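You operate a simulated robot arm through the tools that you are given. There is no shell and no other tool. Be economical: measure what you need, move in short steps, check, and stop when the job is done.

You are at the controls of a simulated robot arm. One attempt, no reset.

## Task
Put the blue dishcloth on the worktop by the fridge away on the table edge opposite the wall.

It is judged by the outcome, as a careful person would: the job done as asked, and still so three seconds after it is handed in. It fails if anything else is knocked over, pushed out of place, dropped, spilled or broken.

## Robot
A 7-joint arm with a two-finger parallel gripper on a trunk, on a base that drives. Base frame: it is fixed to the floor where the robot stands at the start and does not move with it; the origin is under the middle of the robot, x ahead of it, y to its left, z up. Readings come in m, degrees, newtons and seconds.
With the tool pointing down near the work surface it reaches from about 0.2 to 0.74 m from the robot's upright axis, wherever it stands. Its first joint turns from -166.0 to 166.0 degrees. Places, roughly: table edge opposite the wall [-0.1, 2.8, 0.8]. Payload 1.57 kg.
The tool frame sits at the grasp point between the pads (the TCP): z along the fingers, y along the line on which they close. The tips reach 0.03 m beyond it. The gripper opens to 0.11 m. The fingers are 0.024 m wide and 0.012 m thick; the gripper's body (0.048 by 0.112 m) begins 0.078 m behind the TCP.
Orientation is told as [roll, pitch, yaw] about the base's x, y, z axes, in that order, counted from this pose: with the fingers straight down and closing along the base's y, the tool's x points along the base's -x, its y along +y and its z along -z.

## Interface
- The arm moves only by the tool arm_command. Its argument "rows" is a list of rows, each a list of 7 numbers: the shift along the tool's x, y, z in units of 500 mm (1.0 is 500 mm), then the turn, a rotation vector about the tool's x, y, z in units of 60 degrees (1.0 is 60 degrees), then the gripper command, from -1 (shut) to 1 (fully open), values between in proportion. In form: [[x, y, z, wx, wy, wz, jaw], ...]. A call has 1 to 12 rows; each row is the pose to reach, as a shift and turn from the pose commanded when the call began, along the tool's axes at that moment. A call with a number of a shift or a turn outside -1 to 1 is refused whole. Rows are played at 5 a second. More than 0.05 m and 8.6 degrees between two rows, or a gripper value outside its range, and nothing of the call is played. A pose out of reach is approached as far as the arm can. The call stops where the force on the tool passes 40 N (or 10 N more than at its start, if that is more) or the arm is blocked; 0.2 s more then pass. Each finger travels about 0.045 m/s and halts on what it meets, pressing with about 23 N; the grip force reading is that of the motor and also rises with nothing between the fingers. The clock runs only during rows and for 0.2 s after the last one: add rows that repeat a pose to give the fingers time. The reply holds the time, the measured pose of the TCP, the force on the tool along the base axes, the opening and the grip force, in the units named above and with some noise, and new pictures: "views" is both (left out), scene, wrist or none.
- Cameras (640 x 400 px; columns grow to the right, rows downward): "scene" is now at [0.0202, 0.1328, 1.5781]; the picture's right is [-0.26, -0.97, 0.00], its down [-0.65, 0.18, -0.74] and it looks along [0.72, -0.19, -0.67] (base axes); focal length 281 px, centre (320, 200). "wrist" rides on the gripper at [0.07, 0.016, -0.141] in the tool frame; the picture's right is [-0.23, 0.97, 0.00], its down [-0.86, -0.20, -0.48] and it looks along [-0.47, -0.11, 0.88] (tool axes); focal length 222 px, centre (320, 200). There is no depth. A picture from a camera that has moved, and an enlarged one, comes with that camera's place and axes in the base frame and with its lens.
- raise_lower(by): slides the trunk up (or, below 0, down) by that many m; the arm and the scene camera ride with it, the base frame stays. It gives what a move gives, with no picture.
- roll_base(legs): drives the robot by 1 to 6 legs, each [ahead, turn to the left] in m and degrees, along the robot's own axes; the way and the turn of a leg run together, so that a leg with both is an arc; at most 1.5 m and 180 degrees a leg. The arm and the cameras ride along, it lands a little off, and it stops where it bumps. It gives what a move gives, and a new picture of the scene camera.
- aim_head(pan, tilt): turns the head with the scene camera to pan (to the left, within 155 degrees either way) and tilt (down, from -29 to 69), counted from straight ahead of the robot. It gives what a move gives, and a new picture of the scene camera.
- close_up(camera, box): a new picture of the part [left, top, right, bottom] of that camera's present view, enlarged. It takes no simulated time.
- hand_in(): hands the job in; it is judged then, once.

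Go step by step. Nothing tells you exact positions but the pictures and the camera data: compare them with the known pose of the tool, close in by small moves and look again before you grip or let go. The budget is 120 turns and 170 pictures, counting those below and the enlarged ones. Unless the task says otherwise, let go and move clear before handing in, and close with one line.

The tools are called after "Emit:" as a command line: name --pt "numbers of a row" for each row, then --argument value for the rest, lists and objects as JSON in quotes. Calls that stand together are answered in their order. arm_command: Moves the arm, as the interface text tells. Its arguments: {"type":"object","properties":{"rows":{"type":"array"},"views":{"type":"string","enum":["both","scene","wrist","none"]}},"required":["rows"]} The other tools are called the same way: raise_lower (by) slides the trunk up or down; roll_base (legs) drives the base; aim_head (pan, tilt) turns the head that bears the scene camera; close_up (camera, box) takes an enlarged picture of a part of a camera's view; hand_in () hands the job in.

At the start:

```text
time_s: 0.0
ee_pos: [0.4062, -0.1082, 1.2086]
ee_rot: [0.0, 0.0, -0.1]
wrist_force: [0.4, -0.3, -0.1]
grip_width: 0.1101
grasp_force: 0.0
trunk travel left (down, up): [-0.509, 0.081]
robot x, y, heading: [-0.0033, 0.0031, 0.1]
head pan, tilt: [-15.1, 42.2]
```

scene: 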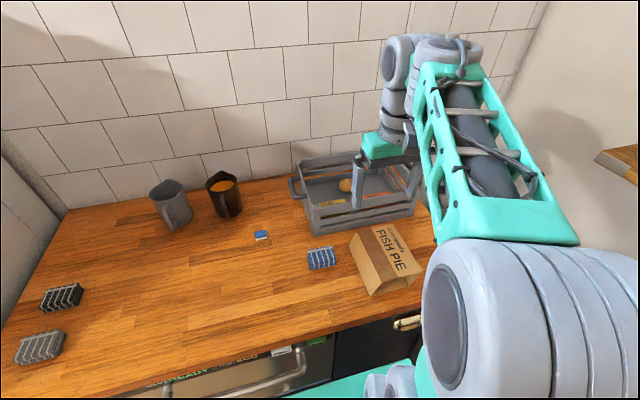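
wrist: 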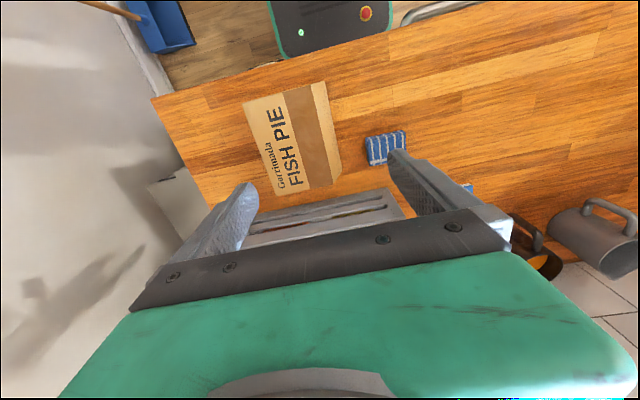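

I see a blue striped folded cloth near (0.48, 0.01), a small blue item behind it, and two other cloths to the left. I'll look closer at these first, then look around for the fridge and the table.

Emit:
close_up --camera "scene" --box '[220, 200, 380, 300]'

Emit:
aim_head --pan 90 --tilt 25

Emit:
aim_head --pan -80 --tilt 25

```text
4.00 times, centred on (300, 250) of scene
camera zoom: at [0.0202, 0.1328, 1.5781], right [-0.26, -0.97, 0.0], down [-0.65, 0.18, -0.74], along [0.72, -0.19, -0.67], focal length 1125 px, centre (400, 0)
```

zoom: 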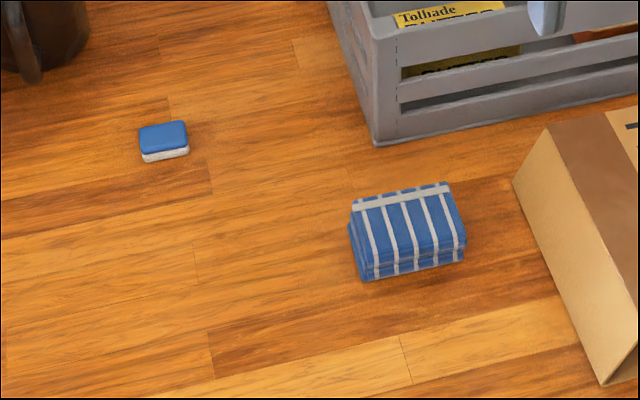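

```text
time_s: 1.8
ee_pos: [0.4057, -0.1093, 1.2091]
ee_rot: [0.1, -0.1, 0.0]
wrist_force: [-0.1, -0.6, 0.2]
grip_width: 0.1101
grasp_force: 0.0
trunk travel left (down, up): [-0.509, 0.081]
robot x, y, heading: [0.0013, 0.0015, -0.1]
head pan, tilt: [90.0, 25.0]
camera scene: at [-0.0604, 0.2467, 1.6046], right [1.0, 0.0, 0.0], down [0.0, -0.42, -0.91], along [0.0, 0.91, -0.42], focal length 281 px, centre (320, 200)
```

scene: 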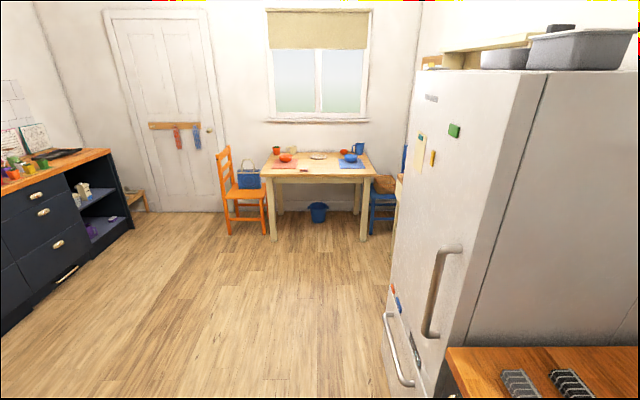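

```text
time_s: 4.4
ee_pos: [0.4055, -0.1086, 1.2086]
ee_rot: [0.1, -0.1, -0.1]
wrist_force: [0.3, 0.1, -0.7]
grip_width: 0.1101
grasp_force: 0.0
trunk travel left (down, up): [-0.509, 0.081]
robot x, y, heading: [0.0027, 0.0012, -0.4]
head pan, tilt: [-80.0, 25.0]
camera scene: at [-0.0444, 0.0639, 1.6046], right [-0.98, -0.17, 0.0], down [-0.07, 0.42, -0.91], along [0.16, -0.89, -0.42], focal length 281 px, centre (320, 200)
```

scene: 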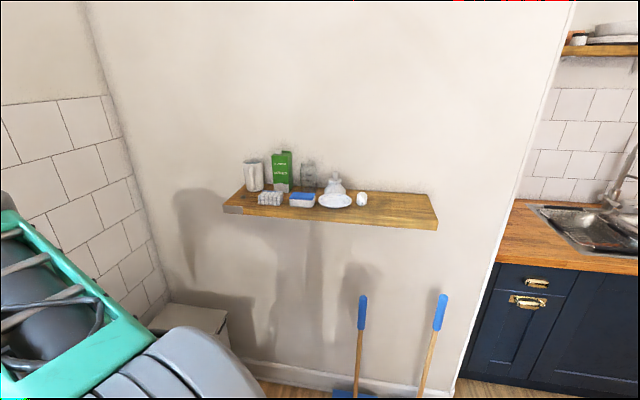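

The cloth is the blue striped one at about (0.48, 0.01), roughly 7 cm along y and 5.5 cm along x. The fridge is just to the left of this worktop, and the table is across the room under the window. I'll move above the cloth and check again.

Emit:
arm_command --pt "-0.03 0.046 0.06 0 0 0 1" --pt "-0.06 0.093 0.12 0 0 0 1" --pt "-0.09 0.14 0.18 0 0 0 1" --pt "-0.12 0.186 0.24 0 0 0 1" --pt "-0.146 0.232 0.3 0 0 0 1" --pt "-0.146 0.232 0.3 0 0 0 1" --views "wrist"

Emit:
aim_head --pan -10 --tilt 50

```text
time_s: 5.8
ee_pos: [0.4798, 0.009, 1.0586]
ee_rot: [0.0, 0.0, 0.0]
wrist_force: [-0.1, -0.1, 0.5]
grip_width: 0.1098
grasp_force: 0.2
trunk travel left (down, up): [-0.509, 0.081]
robot x, y, heading: [-0.0021, -0.0008, 0.0]
head pan, tilt: [-80.0, 25.0]
camera wrist: at [0.4095, 0.0248, 1.2003], right [0.23, 0.97, 0.0], down [0.85, -0.2, 0.48], along [0.47, -0.11, -0.88], focal length 222 px, centre (320, 200)
```

wrist: 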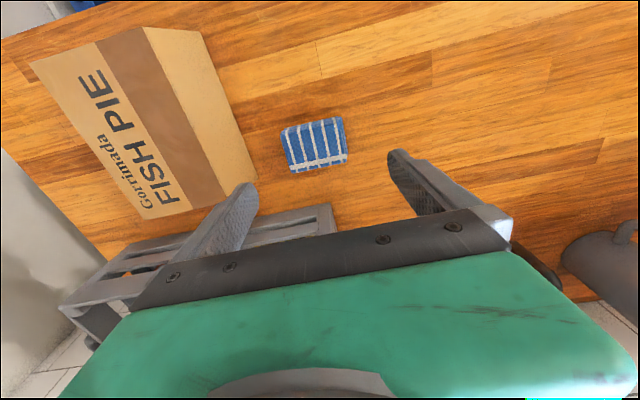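

```text
time_s: 7.2
ee_pos: [0.4798, 0.0088, 1.0584]
ee_rot: [0.0, 0.0, 0.0]
wrist_force: [0.3, -0.6, 0.8]
grip_width: 0.1102
grasp_force: 0.1
trunk travel left (down, up): [-0.509, 0.081]
robot x, y, heading: [0.0027, 0.0007, -0.1]
head pan, tilt: [-10.0, 50.0]
camera scene: at [0.0154, 0.1412, 1.5671], right [-0.17, -0.98, 0.0], down [-0.75, 0.13, -0.64], along [0.63, -0.11, -0.77], focal length 281 px, centre (320, 200)
```

scene: 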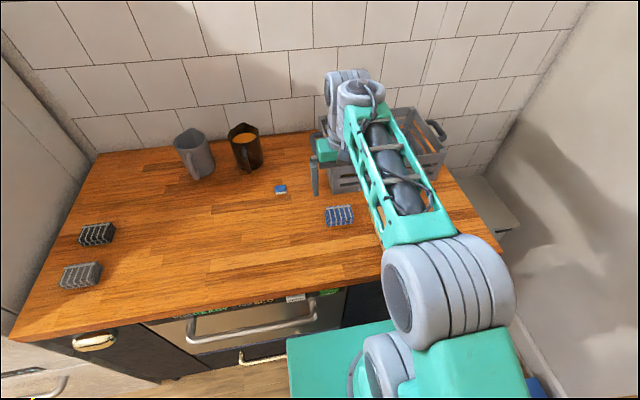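

Both views put the cloth near (0.475, 0.004), with its long side along y and the pie box edge at y≈-0.09, so there is room for the fingers. I'll descend with the jaw slightly narrowed.

Emit:
arm_command --pt "0.01 -0.01 0.0 0 0 0 0.73" --pt "0.01 -0.01 0.06 0 0 0 0.73" --pt "0.01 -0.01 0.12 0 0 0 0.73" --pt "0.01 -0.01 0.16 0 0 0 0.73" --pt "0.01 -0.01 0.18 0 0 0 0.73"

Emit:
close_up --camera "scene" --box '[280, 150, 440, 250]'

```text
time_s: 8.4
ee_pos: [0.4754, 0.0017, 0.9676]
ee_rot: [0.0, -0.1, 0.0]
wrist_force: [-0.4, 0.5, -1.0]
grip_width: 0.0952
grasp_force: 0.2
trunk travel left (down, up): [-0.509, 0.081]
robot x, y, heading: [0.0003, -0.0049, 0.3]
head pan, tilt: [-10.0, 50.0]
camera scene: at [0.0155, 0.1413, 1.5671], right [-0.17, -0.98, 0.0], down [-0.75, 0.13, -0.64], along [0.63, -0.11, -0.77], focal length 281 px, centre (320, 200)
camera wrist: at [0.4046, 0.0171, 1.1094], right [0.23, 0.97, 0.0], down [0.86, -0.2, 0.48], along [0.47, -0.11, -0.88], focal length 222 px, centre (320, 200)
```

scene: 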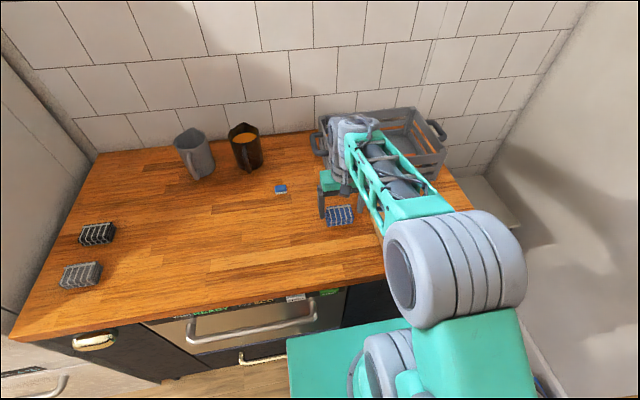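
wrist: 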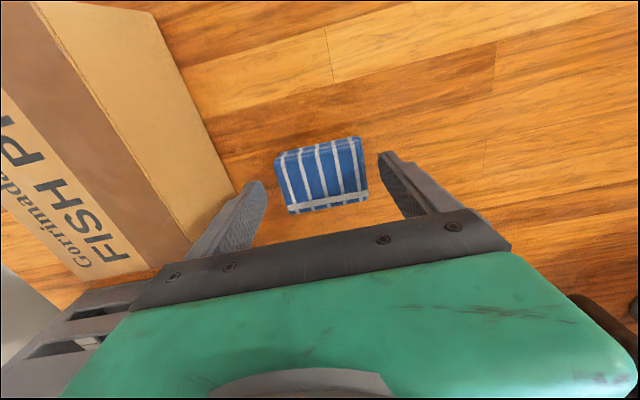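

```text
4.00 times, centred on (360, 200) of scene
camera zoom: at [0.0155, 0.1413, 1.5671], right [-0.17, -0.98, 0.0], down [-0.75, 0.13, -0.64], along [0.63, -0.11, -0.77], focal length 1125 px, centre (160, 200)
```

zoom: 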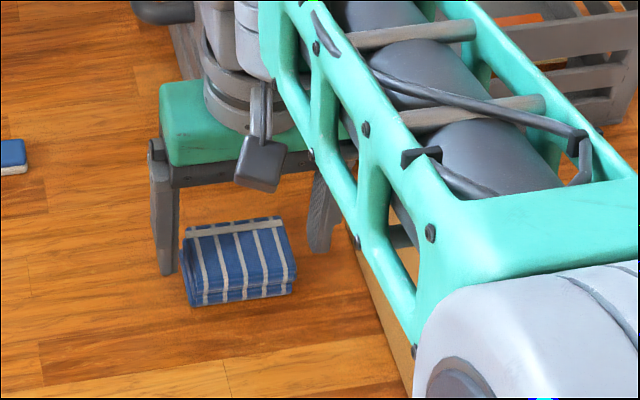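

The cloth sits centred between the fingertips. I'll go down the last 2 cm and close.

Emit:
arm_command --pt "0.003 0.003 0.03 0 0 0 0.73" --pt "0.003 0.003 0.045 0 0 0 0.73" --pt "0.003 0.003 0.045 0 0 0 0.2" --pt "0.003 0.003 0.045 0 0 0 -0.3" --pt "0.003 0.003 0.045 0 0 0 -1" --pt "0.003 0.003 0.045 0 0 0 -1" --pt "0.003 0.003 0.045 0 0 0 -1" --pt "0.003 0.003 0.045 0 0 0 -1" --views "wrist"

```text
time_s: 10.2
ee_pos: [0.4732, 0.0049, 0.946]
ee_rot: [0.0, 0.0, 0.0]
wrist_force: [0.7, 0.4, -0.7]
grip_width: 0.073
grasp_force: 23.2
trunk travel left (down, up): [-0.509, 0.081]
robot x, y, heading: [0.0018, -0.0007, -0.1]
head pan, tilt: [-10.0, 50.0]
camera wrist: at [0.4027, 0.0193, 1.0876], right [0.23, 0.97, 0.0], down [0.86, -0.2, 0.48], along [0.47, -0.11, -0.88], focal length 222 px, centre (320, 200)
```

wrist: 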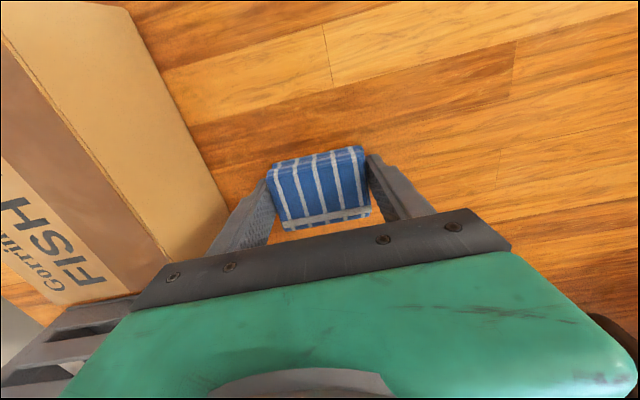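

Gripped at 73 mm with 23 N. Now I'll lift straight up to clear everything on the worktop.

Emit:
arm_command --pt "0 0 -0.04 0 0 0 -1" --pt "0 0 -0.1 0 0 0 -1" --pt "0 0 -0.18 0 0 0 -1" --pt "0 0 -0.27 0 0 0 -1" --pt "0 0 -0.36 0 0 0 -1" --pt "0 0 -0.45 0 0 0 -1" --pt "0 0 -0.54 0 0 0 -1" --pt "0 0 -0.54 0 0 0 -1" --views "both"

```text
time_s: 12.0
ee_pos: [0.4721, 0.0046, 1.2158]
ee_rot: [0.0, 0.1, 0.0]
wrist_force: [-0.3, -0.5, -0.5]
grip_width: 0.0727
grasp_force: 22.7
trunk travel left (down, up): [-0.509, 0.081]
robot x, y, heading: [0.0016, -0.0029, -0.0]
head pan, tilt: [-10.0, 50.0]
camera scene: at [0.0154, 0.1412, 1.5671], right [-0.17, -0.98, 0.0], down [-0.75, 0.13, -0.64], along [0.63, -0.11, -0.77], focal length 281 px, centre (320, 200)
camera wrist: at [0.4023, 0.0198, 1.3588], right [0.23, 0.97, 0.0], down [0.86, -0.2, 0.48], along [0.47, -0.11, -0.88], focal length 222 px, centre (320, 200)
```

scene: 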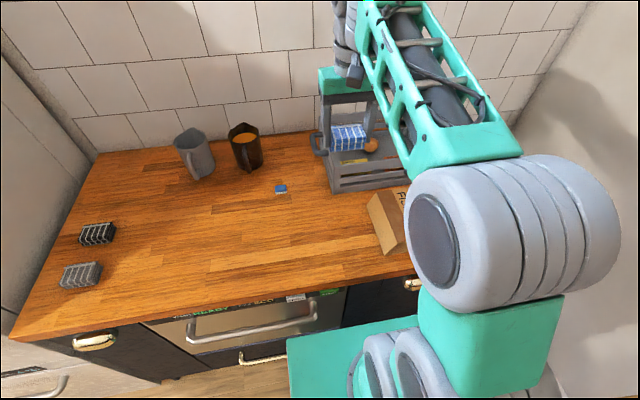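
wrist: 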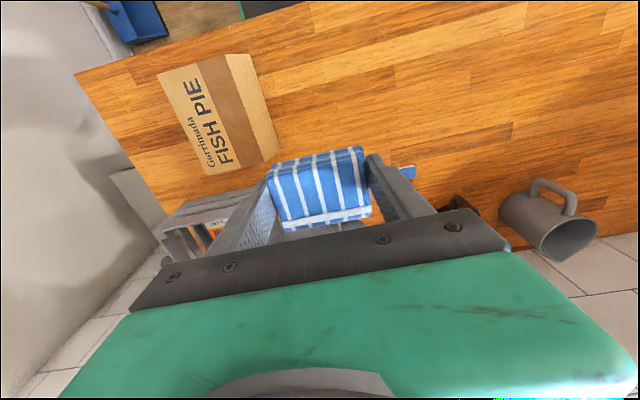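

The cloth is held and clear. I'll pull the arm in and look behind before backing up.

Emit:
arm_command --pt "0.08 0 0 0 0 0 -1" --pt "0.16 0 0 0 0 0 -1" --pt "0.24 0 0 0 0 0 -1" --pt "0.24 0 0 0 0 0 -1" --views "none"

Emit:
aim_head --pan 150 --tilt 30

Emit:
aim_head --pan -150 --tilt 35

```text
time_s: 13.0
ee_pos: [0.3506, 0.0041, 1.219]
ee_rot: [0.0, 0.0, 0.1]
wrist_force: [0.7, 0.1, -0.8]
grip_width: 0.0731
grasp_force: 23.2
trunk travel left (down, up): [-0.509, 0.081]
robot x, y, heading: [0.0012, 0.0017, 0.0]
head pan, tilt: [-10.0, 50.0]
```

```text
time_s: 15.5
ee_pos: [0.3515, 0.003, 1.2188]
ee_rot: [-0.1, 0.0, 0.0]
wrist_force: [0.1, 0.2, -1.3]
grip_width: 0.0728
grasp_force: 22.8
trunk travel left (down, up): [-0.509, 0.081]
robot x, y, heading: [-0.0021, -0.0007, -0.1]
head pan, tilt: [150.0, 30.0]
camera scene: at [-0.1387, 0.1999, 1.5966], right [0.5, 0.87, 0.0], down [0.43, -0.25, -0.87], along [-0.75, 0.43, -0.5], focal length 281 px, centre (320, 200)
```

scene: 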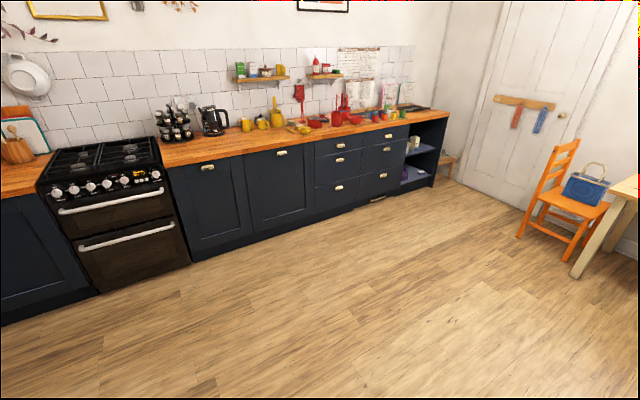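

```text
time_s: 19.6
ee_pos: [0.3527, 0.0031, 1.2187]
ee_rot: [0.0, 0.0, 0.1]
wrist_force: [0.4, -0.8, -1.6]
grip_width: 0.073
grasp_force: 22.8
trunk travel left (down, up): [-0.509, 0.081]
robot x, y, heading: [0.0003, 0.0012, 0.3]
head pan, tilt: [-150.0, 35.0]
camera scene: at [-0.1367, 0.1106, 1.5888], right [-0.5, 0.87, 0.0], down [0.5, 0.29, -0.82], along [-0.71, -0.41, -0.57], focal length 281 px, centre (320, 200)
```

scene: 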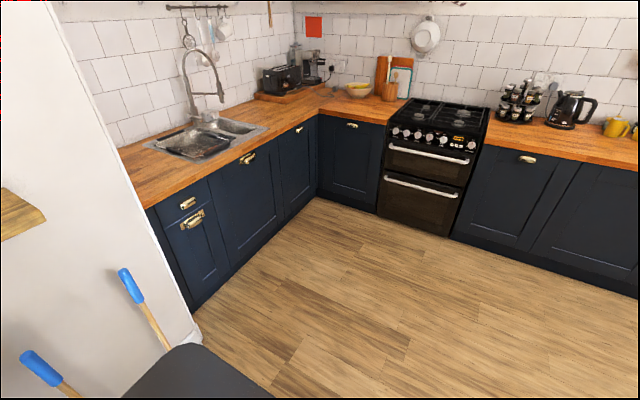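

There is plenty of free floor behind. I'll back up, turn left and drive part of the way toward the table, with the head looking ahead.

Emit:
roll_base --legs '[[-0.35, 0], [0, 90]]'

Emit:
aim_head --pan 0 --tilt 30

```text
time_s: 25.6
ee_pos: [-0.3533, 0.3509, 1.2181]
ee_rot: [0.1, 0.0, 89.9]
wrist_force: [0.4, 0.4, 0.0]
grip_width: 0.0731
grasp_force: 23.0
trunk travel left (down, up): [-0.509, 0.081]
robot x, y, heading: [-0.3529, 0.0021, 89.8]
head pan, tilt: [-150.0, 35.0]
camera scene: at [-0.4623, -0.1362, 1.5888], right [-0.87, -0.5, 0.0], down [-0.29, 0.5, -0.82], along [0.41, -0.71, -0.57], focal length 281 px, centre (320, 200)
```

scene: 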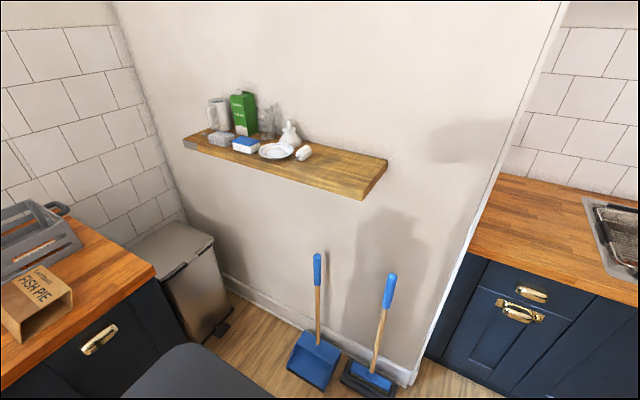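

```text
time_s: 28.0
ee_pos: [-0.3546, 0.3523, 1.2188]
ee_rot: [0.0, 0.0, 90.0]
wrist_force: [0.1, -0.1, 0.3]
grip_width: 0.0731
grasp_force: 22.8
trunk travel left (down, up): [-0.509, 0.081]
robot x, y, heading: [-0.3482, -0.0017, 89.8]
head pan, tilt: [0.0, 30.0]
camera scene: at [-0.5057, 0.0307, 1.5966], right [1.0, 0.0, 0.0], down [0.0, -0.5, -0.87], along [0.0, 0.87, -0.5], focal length 281 px, centre (320, 200)
```

scene: 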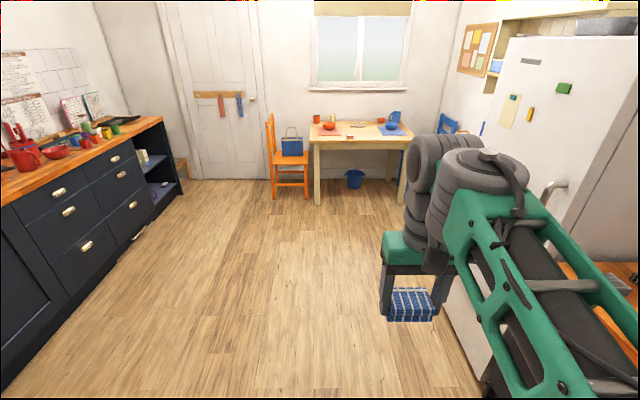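

The path is clear. I'll drive ahead 1.5 m and look at the table.

Emit:
roll_base --legs '[[1.5, 0]]'

Emit:
aim_head --pan -10 --tilt 35

```text
time_s: 35.4
ee_pos: [-0.3805, 1.8369, 1.217]
ee_rot: [-0.1, -0.1, 91.5]
wrist_force: [-1.0, 0.1, 0.1]
grip_width: 0.0731
grasp_force: 23.0
trunk travel left (down, up): [-0.509, 0.081]
robot x, y, heading: [-0.3684, 1.4845, 91.5]
head pan, tilt: [0.0, 30.0]
camera scene: at [-0.5237, 1.5116, 1.5966], right [1.0, 0.03, 0.0], down [0.01, -0.5, -0.87], along [-0.02, 0.87, -0.5], focal length 281 px, centre (320, 200)
```

scene: 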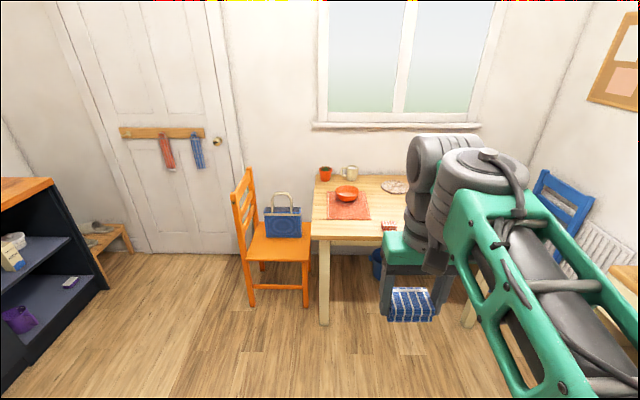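

```text
time_s: 36.1
ee_pos: [-0.381, 1.8373, 1.2181]
ee_rot: [0.0, 0.1, 91.5]
wrist_force: [0.3, 0.5, 0.0]
grip_width: 0.0731
grasp_force: 22.6
trunk travel left (down, up): [-0.509, 0.081]
robot x, y, heading: [-0.3686, 1.486, 91.6]
head pan, tilt: [-10.0, 35.0]
camera scene: at [-0.5084, 1.5082, 1.5889], right [0.99, -0.15, 0.0], down [-0.08, -0.57, -0.82], along [0.12, 0.81, -0.57], focal length 281 px, centre (320, 200)
```

scene: 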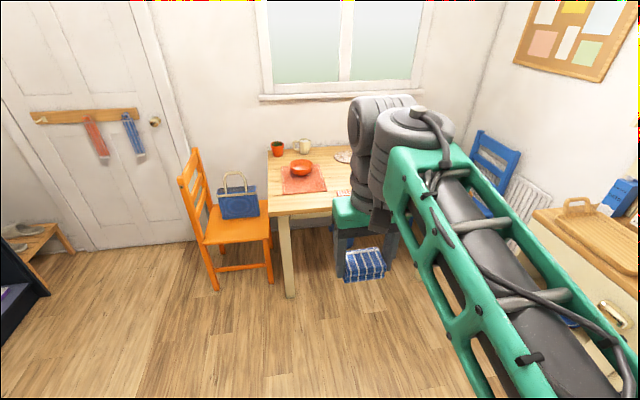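

Triangulating, the table top is at z≈0.80 with its front edge at y≈2.54, spanning x≈-0.59 to 0.4. I'll drive 0.5 m closer and look down at the near edge.

Emit:
roll_base --legs '[[0, -5], [0.5, 3]]'

Emit:
aim_head --pan -15 --tilt 42

```text
time_s: 39.5
ee_pos: [-0.3485, 2.3304, 1.2186]
ee_rot: [0.1, 0.0, 89.4]
wrist_force: [0.7, 0.2, -0.5]
grip_width: 0.073
grasp_force: 23.4
trunk travel left (down, up): [-0.509, 0.081]
robot x, y, heading: [-0.3501, 1.9745, 89.4]
head pan, tilt: [-10.0, 35.0]
camera scene: at [-0.4894, 2.0068, 1.5888], right [0.98, -0.19, 0.0], down [-0.11, -0.56, -0.82], along [0.15, 0.8, -0.57], focal length 281 px, centre (320, 200)
```

scene: 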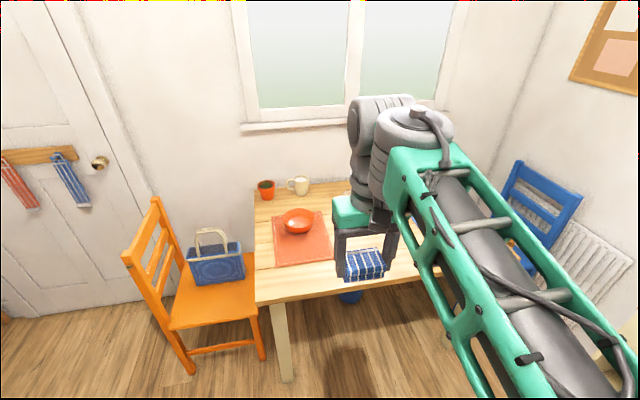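

```text
time_s: 40.1
ee_pos: [-0.3493, 2.3309, 1.2184]
ee_rot: [-0.1, -0.1, 89.3]
wrist_force: [-0.1, 1.1, -1.2]
grip_width: 0.0729
grasp_force: 22.9
trunk travel left (down, up): [-0.509, 0.081]
robot x, y, heading: [-0.3485, 1.9779, 89.3]
head pan, tilt: [-15.0, 42.0]
camera scene: at [-0.4831, 2.0005, 1.5784], right [0.96, -0.27, 0.0], down [-0.18, -0.64, -0.74], along [0.2, 0.72, -0.67], focal length 281 px, centre (320, 200)
```

scene: 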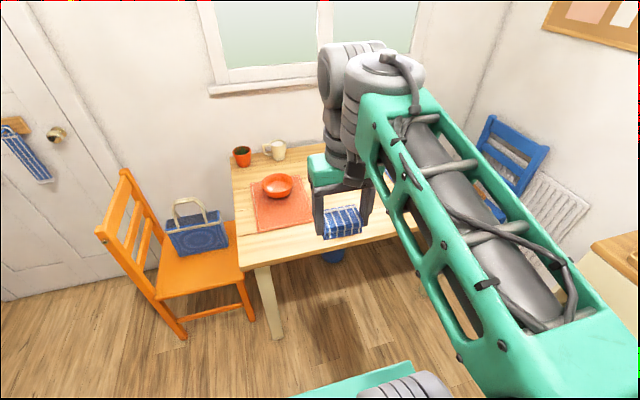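

A small red item lies near the front edge around (-0.22, 2.66), so I need to see that strip from above. I'll creep 0.1 m closer and move the arm over the edge at height for a wrist view.

Emit:
roll_base --legs '[[0.1, 0]]'

Emit:
arm_command --pt "-0.04 -0.08 0 0 0 0 -1" --pt "-0.08 -0.16 0 0 0 0 -1" --pt "-0.12 -0.24 0 0 0 0 -1" --pt "-0.16 -0.32 0 0 0 0 -1" --pt "-0.2 -0.4 0 0 0 0 -1" --pt "-0.24 -0.46 0 0 0 0 -1" --pt "-0.24 -0.5 0 0 0 0 -1" --pt "-0.24 -0.5 0 0 0 0 -1" --views "both"

```text
time_s: 41.3
ee_pos: [-0.3471, 2.4331, 1.2169]
ee_rot: [0.0, 0.1, 89.1]
wrist_force: [-0.5, 0.4, -0.5]
grip_width: 0.0729
grasp_force: 23.4
trunk travel left (down, up): [-0.509, 0.081]
robot x, y, heading: [-0.3489, 2.0786, 89.2]
head pan, tilt: [-15.0, 42.0]
camera scene: at [-0.4817, 2.1031, 1.5783], right [0.96, -0.27, 0.0], down [-0.18, -0.64, -0.74], along [0.2, 0.71, -0.67], focal length 281 px, centre (320, 200)
```

scene: 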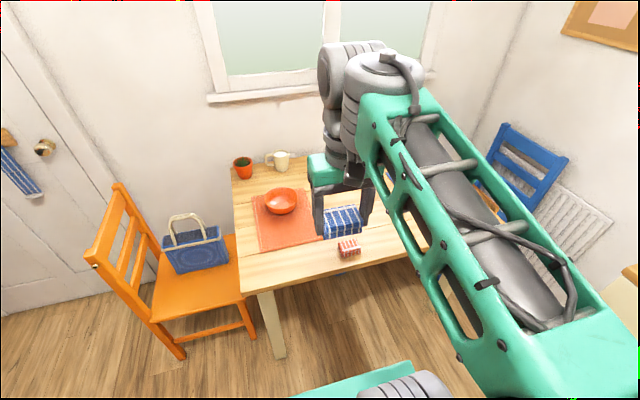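

```text
time_s: 43.1
ee_pos: [-0.0966, 2.549, 1.219]
ee_rot: [0.0, 0.0, 89.2]
wrist_force: [-0.1, 0.3, -0.2]
grip_width: 0.0729
grasp_force: 23.0
trunk travel left (down, up): [-0.509, 0.081]
robot x, y, heading: [-0.3469, 2.0841, 89.2]
head pan, tilt: [-15.0, 42.0]
camera scene: at [-0.4816, 2.1022, 1.5783], right [0.96, -0.27, 0.0], down [-0.18, -0.64, -0.74], along [0.2, 0.72, -0.67], focal length 281 px, centre (320, 200)
camera wrist: at [-0.1141, 2.4783, 1.3614], right [-0.97, 0.24, 0.0], down [0.21, 0.85, 0.48], along [0.11, 0.46, -0.88], focal length 222 px, centre (320, 200)
```

scene: 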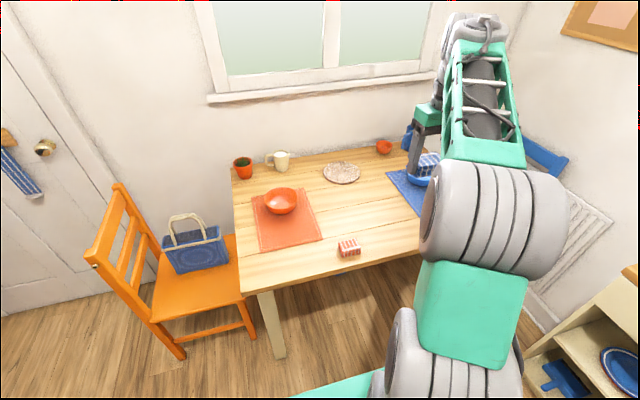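
wrist: 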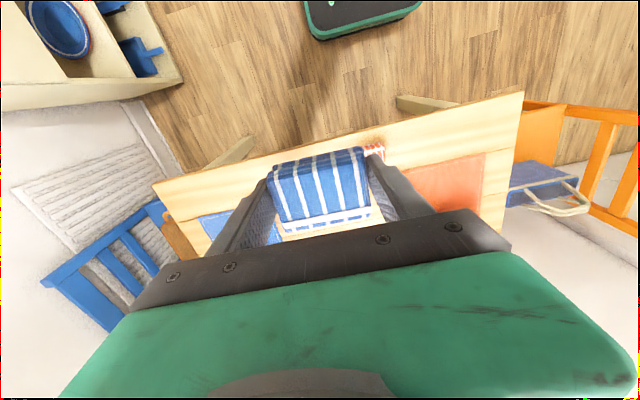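

The near strip between the red mat (with its small red box at about (-0.22, 2.66)) and the blue mat (x>0.10) is free. The edge sits at y≈2.615, so I'll aim for (-0.06, 2.675): move above it, then lower the trunk.

Emit:
arm_command --pt "-0.08 -0.025 0 0 0 0 -1" --pt "-0.16 -0.05 0 0 0 0 -1" --pt "-0.25 -0.074 0 0 0 0 -1" --pt "-0.25 -0.074 0 0 0 0 -1" --views "none"

Emit:
raise_lower --by -0.15

Emit:
arm_command --pt "0 0 0.08 0 0 0 -1" --pt "0 0 0.16 0 0 0 -1" --pt "0 0 0.22 0 0 0 -1" --pt "0 0 0.22 0 0 0 -1" --views "both"

```text
time_s: 44.0
ee_pos: [-0.0636, 2.6591, 1.2132]
ee_rot: [-0.4, -0.5, 89.3]
wrist_force: [9.6, 8.2, -15.1]
grip_width: 0.0732
grasp_force: 23.2
out of reach, approached as far as the arm can: row 3, 4
trunk travel left (down, up): [-0.509, 0.081]
robot x, y, heading: [-0.3498, 2.0825, 89.3]
head pan, tilt: [-15.0, 42.0]
stopped in row 4: the force on the tool passed its limit (the readings are from after the stop); the commanded pose is now the measured one
```

```text
time_s: 45.5
ee_pos: [-0.0637, 2.6588, 1.0689]
ee_rot: [-0.3, -0.4, 89.5]
wrist_force: [7.1, 7.5, -12.8]
grip_width: 0.073
grasp_force: 22.4
trunk travel left (down, up): [-0.365, 0.225]
robot x, y, heading: [-0.3499, 2.0794, 89.1]
head pan, tilt: [-15.0, 42.0]
stopped: the force on the tool passed its limit (the readings are from after the stop); the commanded pose is now the measured one
```

```text
time_s: 46.5
ee_pos: [-0.0633, 2.6586, 0.9588]
ee_rot: [-0.2, -0.3, 89.3]
wrist_force: [-0.1, -0.3, 0.0]
grip_width: 0.0733
grasp_force: 23.5
trunk travel left (down, up): [-0.365, 0.225]
robot x, y, heading: [-0.3509, 2.0817, 89.3]
head pan, tilt: [-15.0, 42.0]
camera scene: at [-0.4815, 2.1027, 1.4344], right [0.96, -0.27, 0.0], down [-0.18, -0.64, -0.74], along [0.2, 0.71, -0.67], focal length 281 px, centre (320, 200)
camera wrist: at [-0.0821, 2.5883, 1.1006], right [-0.97, 0.24, 0.0], down [0.21, 0.85, 0.48], along [0.12, 0.47, -0.88], focal length 222 px, centre (320, 200)
```

scene: 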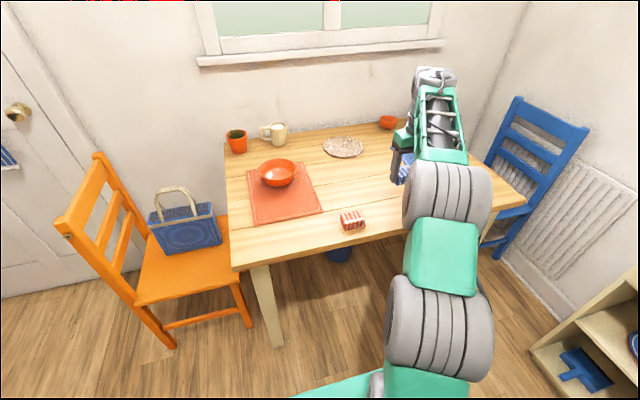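
wrist: 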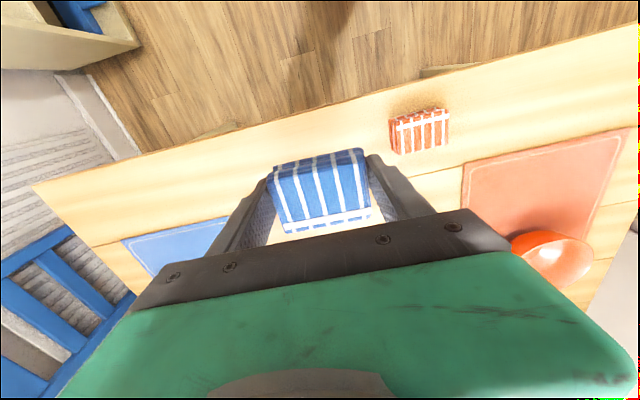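

The red item is a folded red cloth lying on the same edge, and the table edge is at y≈2.625. I'll shift 3.5 cm further onto the table and descend to z≈0.88.

Emit:
arm_command --pt "-0.02 0 0.06 0 0 0 -1" --pt "-0.05 0 0.11 0 0 0 -1" --pt "-0.07 0 0.15 0 0 0 -1" --pt "-0.07 0 0.15 0 0 0 -1" --views "both"

```text
time_s: 47.5
ee_pos: [-0.0618, 2.6958, 0.8848]
ee_rot: [-0.2, -0.3, 89.3]
wrist_force: [0.1, 0.8, -0.9]
grip_width: 0.0729
grasp_force: 23.4
trunk travel left (down, up): [-0.365, 0.225]
robot x, y, heading: [-0.3471, 2.073, 89.1]
head pan, tilt: [-15.0, 42.0]
camera scene: at [-0.4815, 2.1028, 1.4344], right [0.96, -0.27, 0.0], down [-0.18, -0.64, -0.74], along [0.2, 0.71, -0.67], focal length 281 px, centre (320, 200)
camera wrist: at [-0.0795, 2.6243, 1.0263], right [-0.97, 0.24, 0.0], down [0.21, 0.85, 0.48], along [0.12, 0.47, -0.88], focal length 222 px, centre (320, 200)
```

scene: 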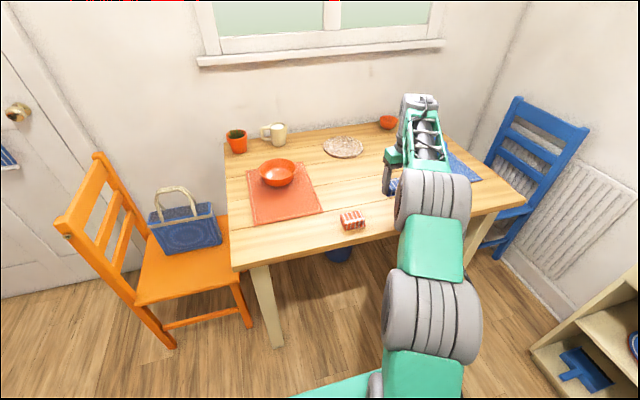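
wrist: 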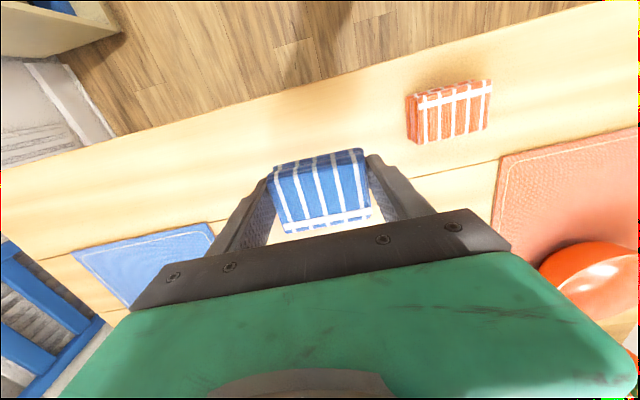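

Position is good, with the cloth's front about 3.5 cm inside the edge and clear of the red cloth and both mats. I'll descend carefully to contact.

Emit:
arm_command --pt "0 0 0.04 0 0 0 -1" --pt "0 0 0.07 0 0 0 -1" --pt "0 0 0.085 0 0 0 -1" --pt "0 0 0.085 0 0 0 -1" --views "wrist"

```text
time_s: 48.5
ee_pos: [-0.062, 2.6943, 0.8416]
ee_rot: [-0.1, -0.3, 89.3]
wrist_force: [0.3, -0.6, -0.6]
grip_width: 0.073
grasp_force: 23.2
trunk travel left (down, up): [-0.365, 0.225]
robot x, y, heading: [-0.3473, 2.0809, 89.1]
head pan, tilt: [-15.0, 42.0]
camera wrist: at [-0.08, 2.6237, 0.9835], right [-0.97, 0.24, 0.0], down [0.21, 0.85, 0.48], along [0.12, 0.47, -0.88], focal length 222 px, centre (320, 200)
```

wrist: 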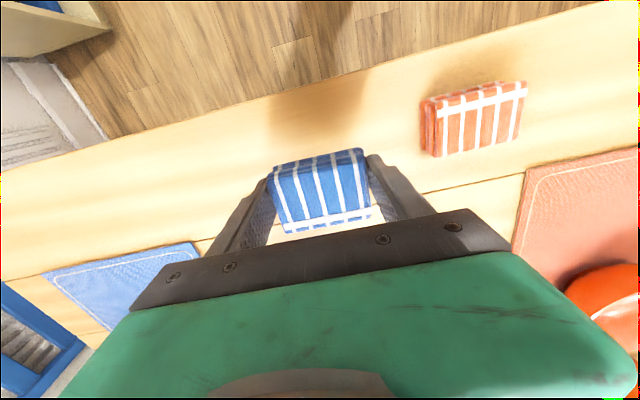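

Emit:
arm_command --pt "0 0 0.01 0 0 0 -1" --pt "0 0 0.02 0 0 0 -1" --pt "0 0 0.03 0 0 0 -1" --pt "0 0 0.03 0 0 0 -1" --views "wrist"

```text
time_s: 49.5
ee_pos: [-0.0619, 2.6947, 0.826]
ee_rot: [-0.2, -0.4, 89.2]
wrist_force: [0.3, 0.2, -0.6]
grip_width: 0.0728
grasp_force: 23.1
trunk travel left (down, up): [-0.365, 0.225]
robot x, y, heading: [-0.3483, 2.0801, 89.4]
head pan, tilt: [-15.0, 42.0]
camera wrist: at [-0.0807, 2.6243, 0.9686], right [-0.97, 0.24, 0.0], down [0.21, 0.85, 0.48], along [0.12, 0.47, -0.88], focal length 222 px, centre (320, 200)
```

wrist: 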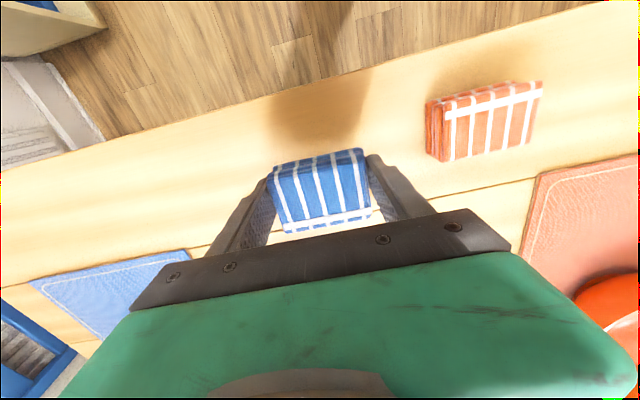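

No contact yet; the shadow is still detached. Continuing down in small steps.

Emit:
arm_command --pt "0 0 0.01 0 0 0 -1" --pt "0 0 0.02 0 0 0 -1" --pt "0 0 0.03 0 0 0 -1" --pt "0 0 0.03 0 0 0 -1" --views "wrist"

```text
time_s: 50.5
ee_pos: [-0.0622, 2.6962, 0.8123]
ee_rot: [-0.1, -0.3, 89.3]
wrist_force: [0.4, -0.1, -0.6]
grip_width: 0.0729
grasp_force: 23.5
trunk travel left (down, up): [-0.365, 0.225]
robot x, y, heading: [-0.3486, 2.0784, 89.2]
head pan, tilt: [-15.0, 42.0]
camera wrist: at [-0.0811, 2.6248, 0.9524], right [-0.97, 0.24, 0.0], down [0.21, 0.85, 0.48], along [0.12, 0.47, -0.88], focal length 222 px, centre (320, 200)
```

wrist: 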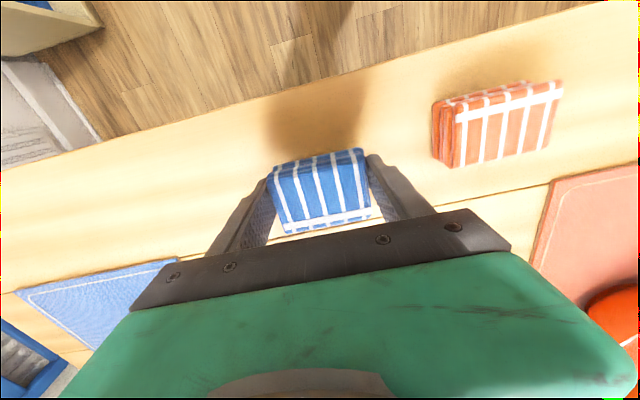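

Emit:
arm_command --pt "0 0 0.01 0 0 0 -1" --pt "0 0 0.02 0 0 0 -1" --pt "0 0 0.02 0 0 0 -1" --views "wrist"

Emit:
close_up --camera "wrist" --box '[220, 100, 420, 225]'

```text
time_s: 51.3
ee_pos: [-0.0628, 2.6954, 0.7996]
ee_rot: [-0.2, -0.4, 89.3]
wrist_force: [-0.3, 0.1, -0.2]
grip_width: 0.073
grasp_force: 23.2
trunk travel left (down, up): [-0.365, 0.225]
robot x, y, heading: [-0.3483, 2.0783, 89.2]
head pan, tilt: [-15.0, 42.0]
camera wrist: at [-0.0809, 2.6248, 0.9425], right [-0.97, 0.24, 0.0], down [0.21, 0.85, 0.48], along [0.12, 0.47, -0.88], focal length 222 px, centre (320, 200)
```

wrist: 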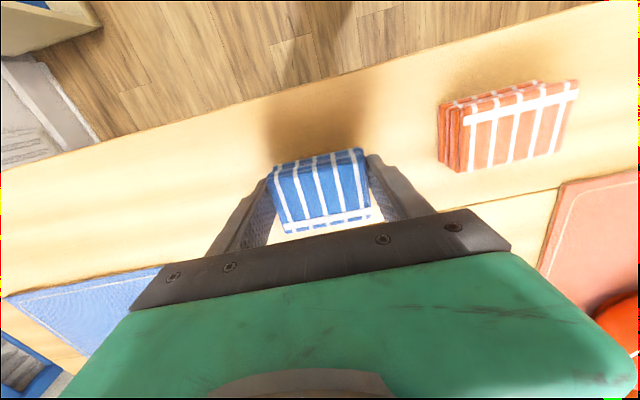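

```text
3.20 times, centred on (320, 162) of wrist
camera zoom: at [-0.0809, 2.6248, 0.9425], right [-0.97, 0.24, 0.0], down [0.21, 0.85, 0.48], along [0.12, 0.47, -0.88], focal length 711 px, centre (320, 320)
```

zoom: 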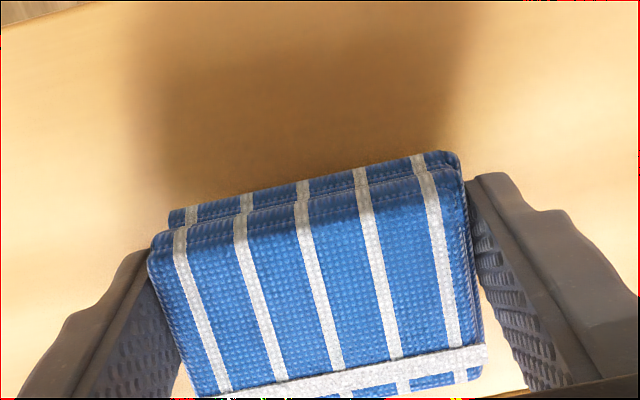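

Emit:
arm_command --pt "0 0 0.008 0 0 0 -1" --pt "0 0 0.016 0 0 0 -1" --pt "0 0 0.016 0 0 0 -1" --views "none"

Emit:
close_up --camera "wrist" --box '[220, 100, 420, 225]'

```text
time_s: 52.1
ee_pos: [-0.0625, 2.696, 0.7933]
ee_rot: [-0.1, -0.3, 89.4]
wrist_force: [0.1, 0.3, -0.6]
grip_width: 0.0727
grasp_force: 23.2
trunk travel left (down, up): [-0.365, 0.225]
robot x, y, heading: [-0.3497, 2.0795, 89.3]
head pan, tilt: [-15.0, 42.0]
```

```text
3.20 times, centred on (320, 162) of wrist
camera zoom: at [-0.0805, 2.6242, 0.9351], right [-0.97, 0.24, 0.0], down [0.21, 0.85, 0.48], along [0.12, 0.47, -0.88], focal length 711 px, centre (320, 320)
```

zoom: 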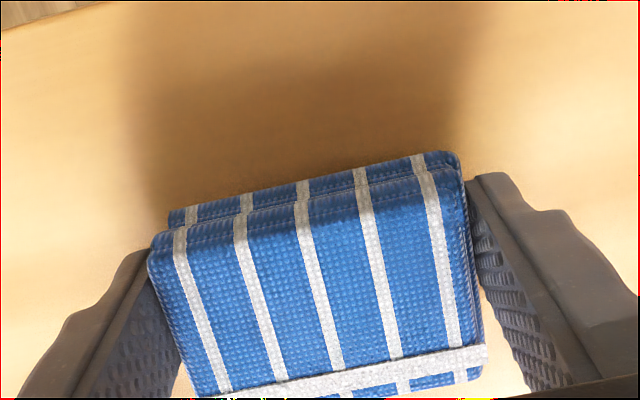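

Still free; I'll keep lowering in millimetre-scale rows until the force shows contact.

Emit:
arm_command --pt "0 0 0.006 0 0 0 -1" --pt "0 0 0.012 0 0 0 -1" --pt "0 0 0.016 0 0 0 -1" --pt "0 0 0.016 0 0 0 -1" --views "none"

Emit:
close_up --camera "wrist" --box '[220, 100, 420, 225]'

```text
time_s: 53.1
ee_pos: [-0.0621, 2.6954, 0.7862]
ee_rot: [-0.2, -0.3, 89.3]
wrist_force: [0.0, -0.1, -0.4]
grip_width: 0.073
grasp_force: 23.6
trunk travel left (down, up): [-0.365, 0.225]
robot x, y, heading: [-0.3463, 2.0763, 89.3]
head pan, tilt: [-15.0, 42.0]
```

```text
3.20 times, centred on (320, 162) of wrist
camera zoom: at [-0.0806, 2.624, 0.9278], right [-0.97, 0.24, 0.0], down [0.21, 0.85, 0.48], along [0.12, 0.47, -0.88], focal length 711 px, centre (320, 320)
```

zoom: 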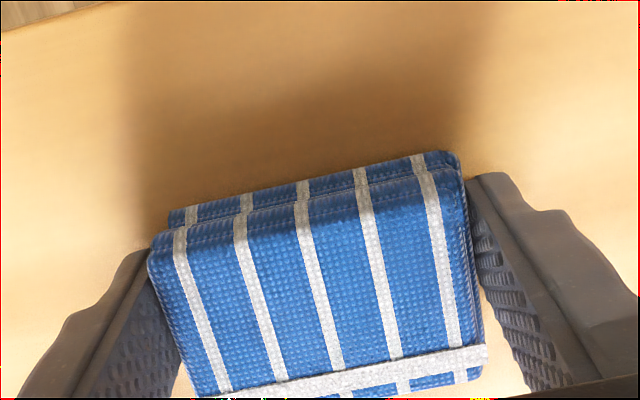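

Emit:
arm_command --pt "0 0 0.006 0 0 0 -1" --pt "0 0 0.012 0 0 0 -1" --pt "0 0 0.016 0 0 0 -1" --pt "0 0 0.016 0 0 0 -1" --views "none"

Emit:
close_up --camera "wrist" --box '[220, 100, 420, 225]'

```text
time_s: 54.1
ee_pos: [-0.0621, 2.6965, 0.7834]
ee_rot: [-0.4, -0.7, 89.5]
wrist_force: [-2.3, -2.2, 33.2]
grip_width: 0.0734
grasp_force: 22.8
trunk travel left (down, up): [-0.365, 0.225]
robot x, y, heading: [-0.3454, 2.0806, 88.9]
head pan, tilt: [-15.0, 42.0]
```

```text
3.20 times, centred on (320, 162) of wrist
camera zoom: at [-0.0808, 2.6238, 0.9235], right [-0.97, 0.24, 0.0], down [0.21, 0.85, 0.49], along [0.12, 0.48, -0.87], focal length 711 px, centre (320, 320)
```

zoom: 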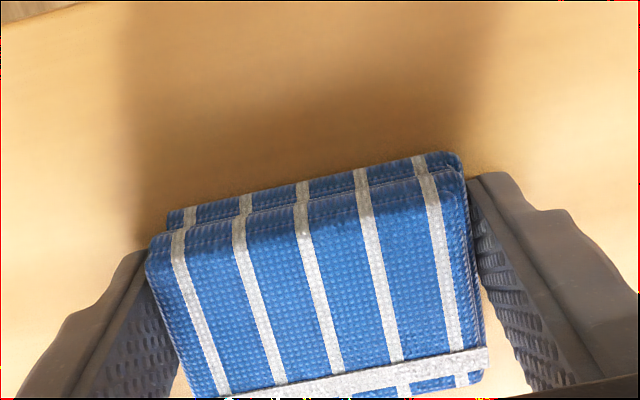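

Contact is at z≈0.783, with 33 N of pressing. I'll ease up a few mm to unload and then open gently to about 95 mm.

Emit:
arm_command --pt "0 0 -0.008 0 0 0 -1" --pt "0 0 -0.011 0 0 0 -1" --pt "0 0 -0.011 0 0 0 0.5" --pt "0 0 -0.011 0 0 0 0.75" --pt "0 0 -0.011 0 0 0 0.75" --pt "0 0 -0.011 0 0 0 0.75" --views "wrist"

```text
time_s: 55.5
ee_pos: [-0.0605, 2.696, 0.7827]
ee_rot: [-0.1, -0.2, 89.3]
wrist_force: [0.4, -0.1, 0.2]
grip_width: 0.096
grasp_force: 0.0
trunk travel left (down, up): [-0.365, 0.225]
robot x, y, heading: [-0.3473, 2.0796, 89.2]
head pan, tilt: [-15.0, 42.0]
camera wrist: at [-0.0802, 2.6246, 0.9252], right [-0.97, 0.24, 0.0], down [0.21, 0.85, 0.48], along [0.12, 0.47, -0.88], focal length 222 px, centre (320, 200)
```

wrist: 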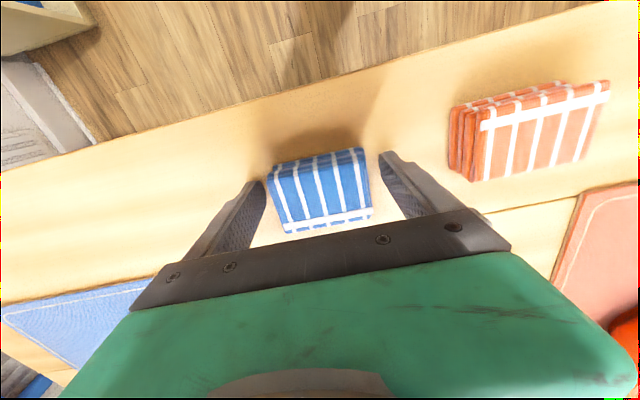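

The cloth is released and free on both sides. I'll rise straight up, pull back, and check.

Emit:
arm_command --pt "0 0 -0.06 0 0 0 0.75" --pt "0 0 -0.14 0 0 0 0.75" --pt "0 0 -0.22 0 0 0 0.75" --pt "0 0 -0.3 0 0 0 0.75" --pt "0.06 0 -0.36 0 0 0 0.75" --pt "0.14 0 -0.4 0 0 0 0.75" --pt "0.22 0 -0.44 0 0 0 0.75" --pt "0.3 0 -0.48 0 0 0 0.75" --pt "0.3 0 -0.48 0 0 0 0.75" --views "both"

```text
time_s: 57.5
ee_pos: [-0.0637, 2.5447, 1.0236]
ee_rot: [-0.2, -0.3, 89.4]
wrist_force: [-0.5, -0.6, -0.1]
grip_width: 0.0965
grasp_force: 0.1
trunk travel left (down, up): [-0.365, 0.225]
robot x, y, heading: [-0.3485, 2.0787, 89.0]
head pan, tilt: [-15.0, 42.0]
camera scene: at [-0.4818, 2.1021, 1.4344], right [0.96, -0.27, 0.0], down [-0.18, -0.64, -0.74], along [0.2, 0.72, -0.67], focal length 281 px, centre (320, 200)
camera wrist: at [-0.0824, 2.4734, 1.1641], right [-0.97, 0.24, 0.0], down [0.21, 0.85, 0.48], along [0.12, 0.47, -0.88], focal length 222 px, centre (320, 200)
```

scene: 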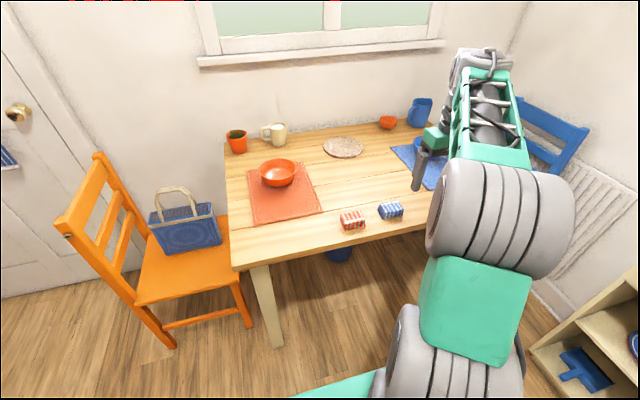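
wrist: 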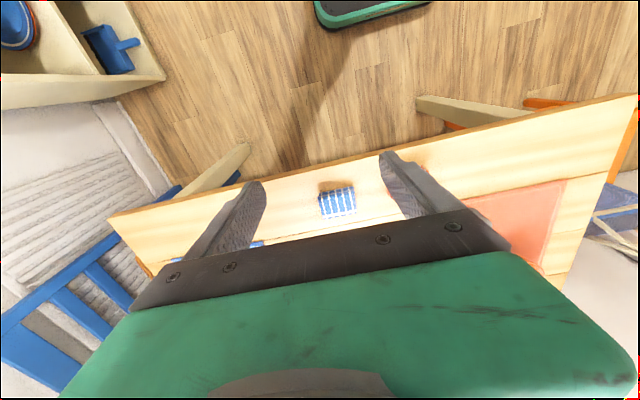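

The blue cloth lies flat on the front edge strip of the table, next to the red one. Nothing else has moved and the gripper is clear, so I'm handing in.

Emit:
hand_in

```text
The job is handed in.
```

The blue dishcloth from the worktop by the fridge is now on the table edge opposite the wall, about 3.5 cm in from the edge and next to the red cloth. The last pictures show nothing else on the table disturbed.
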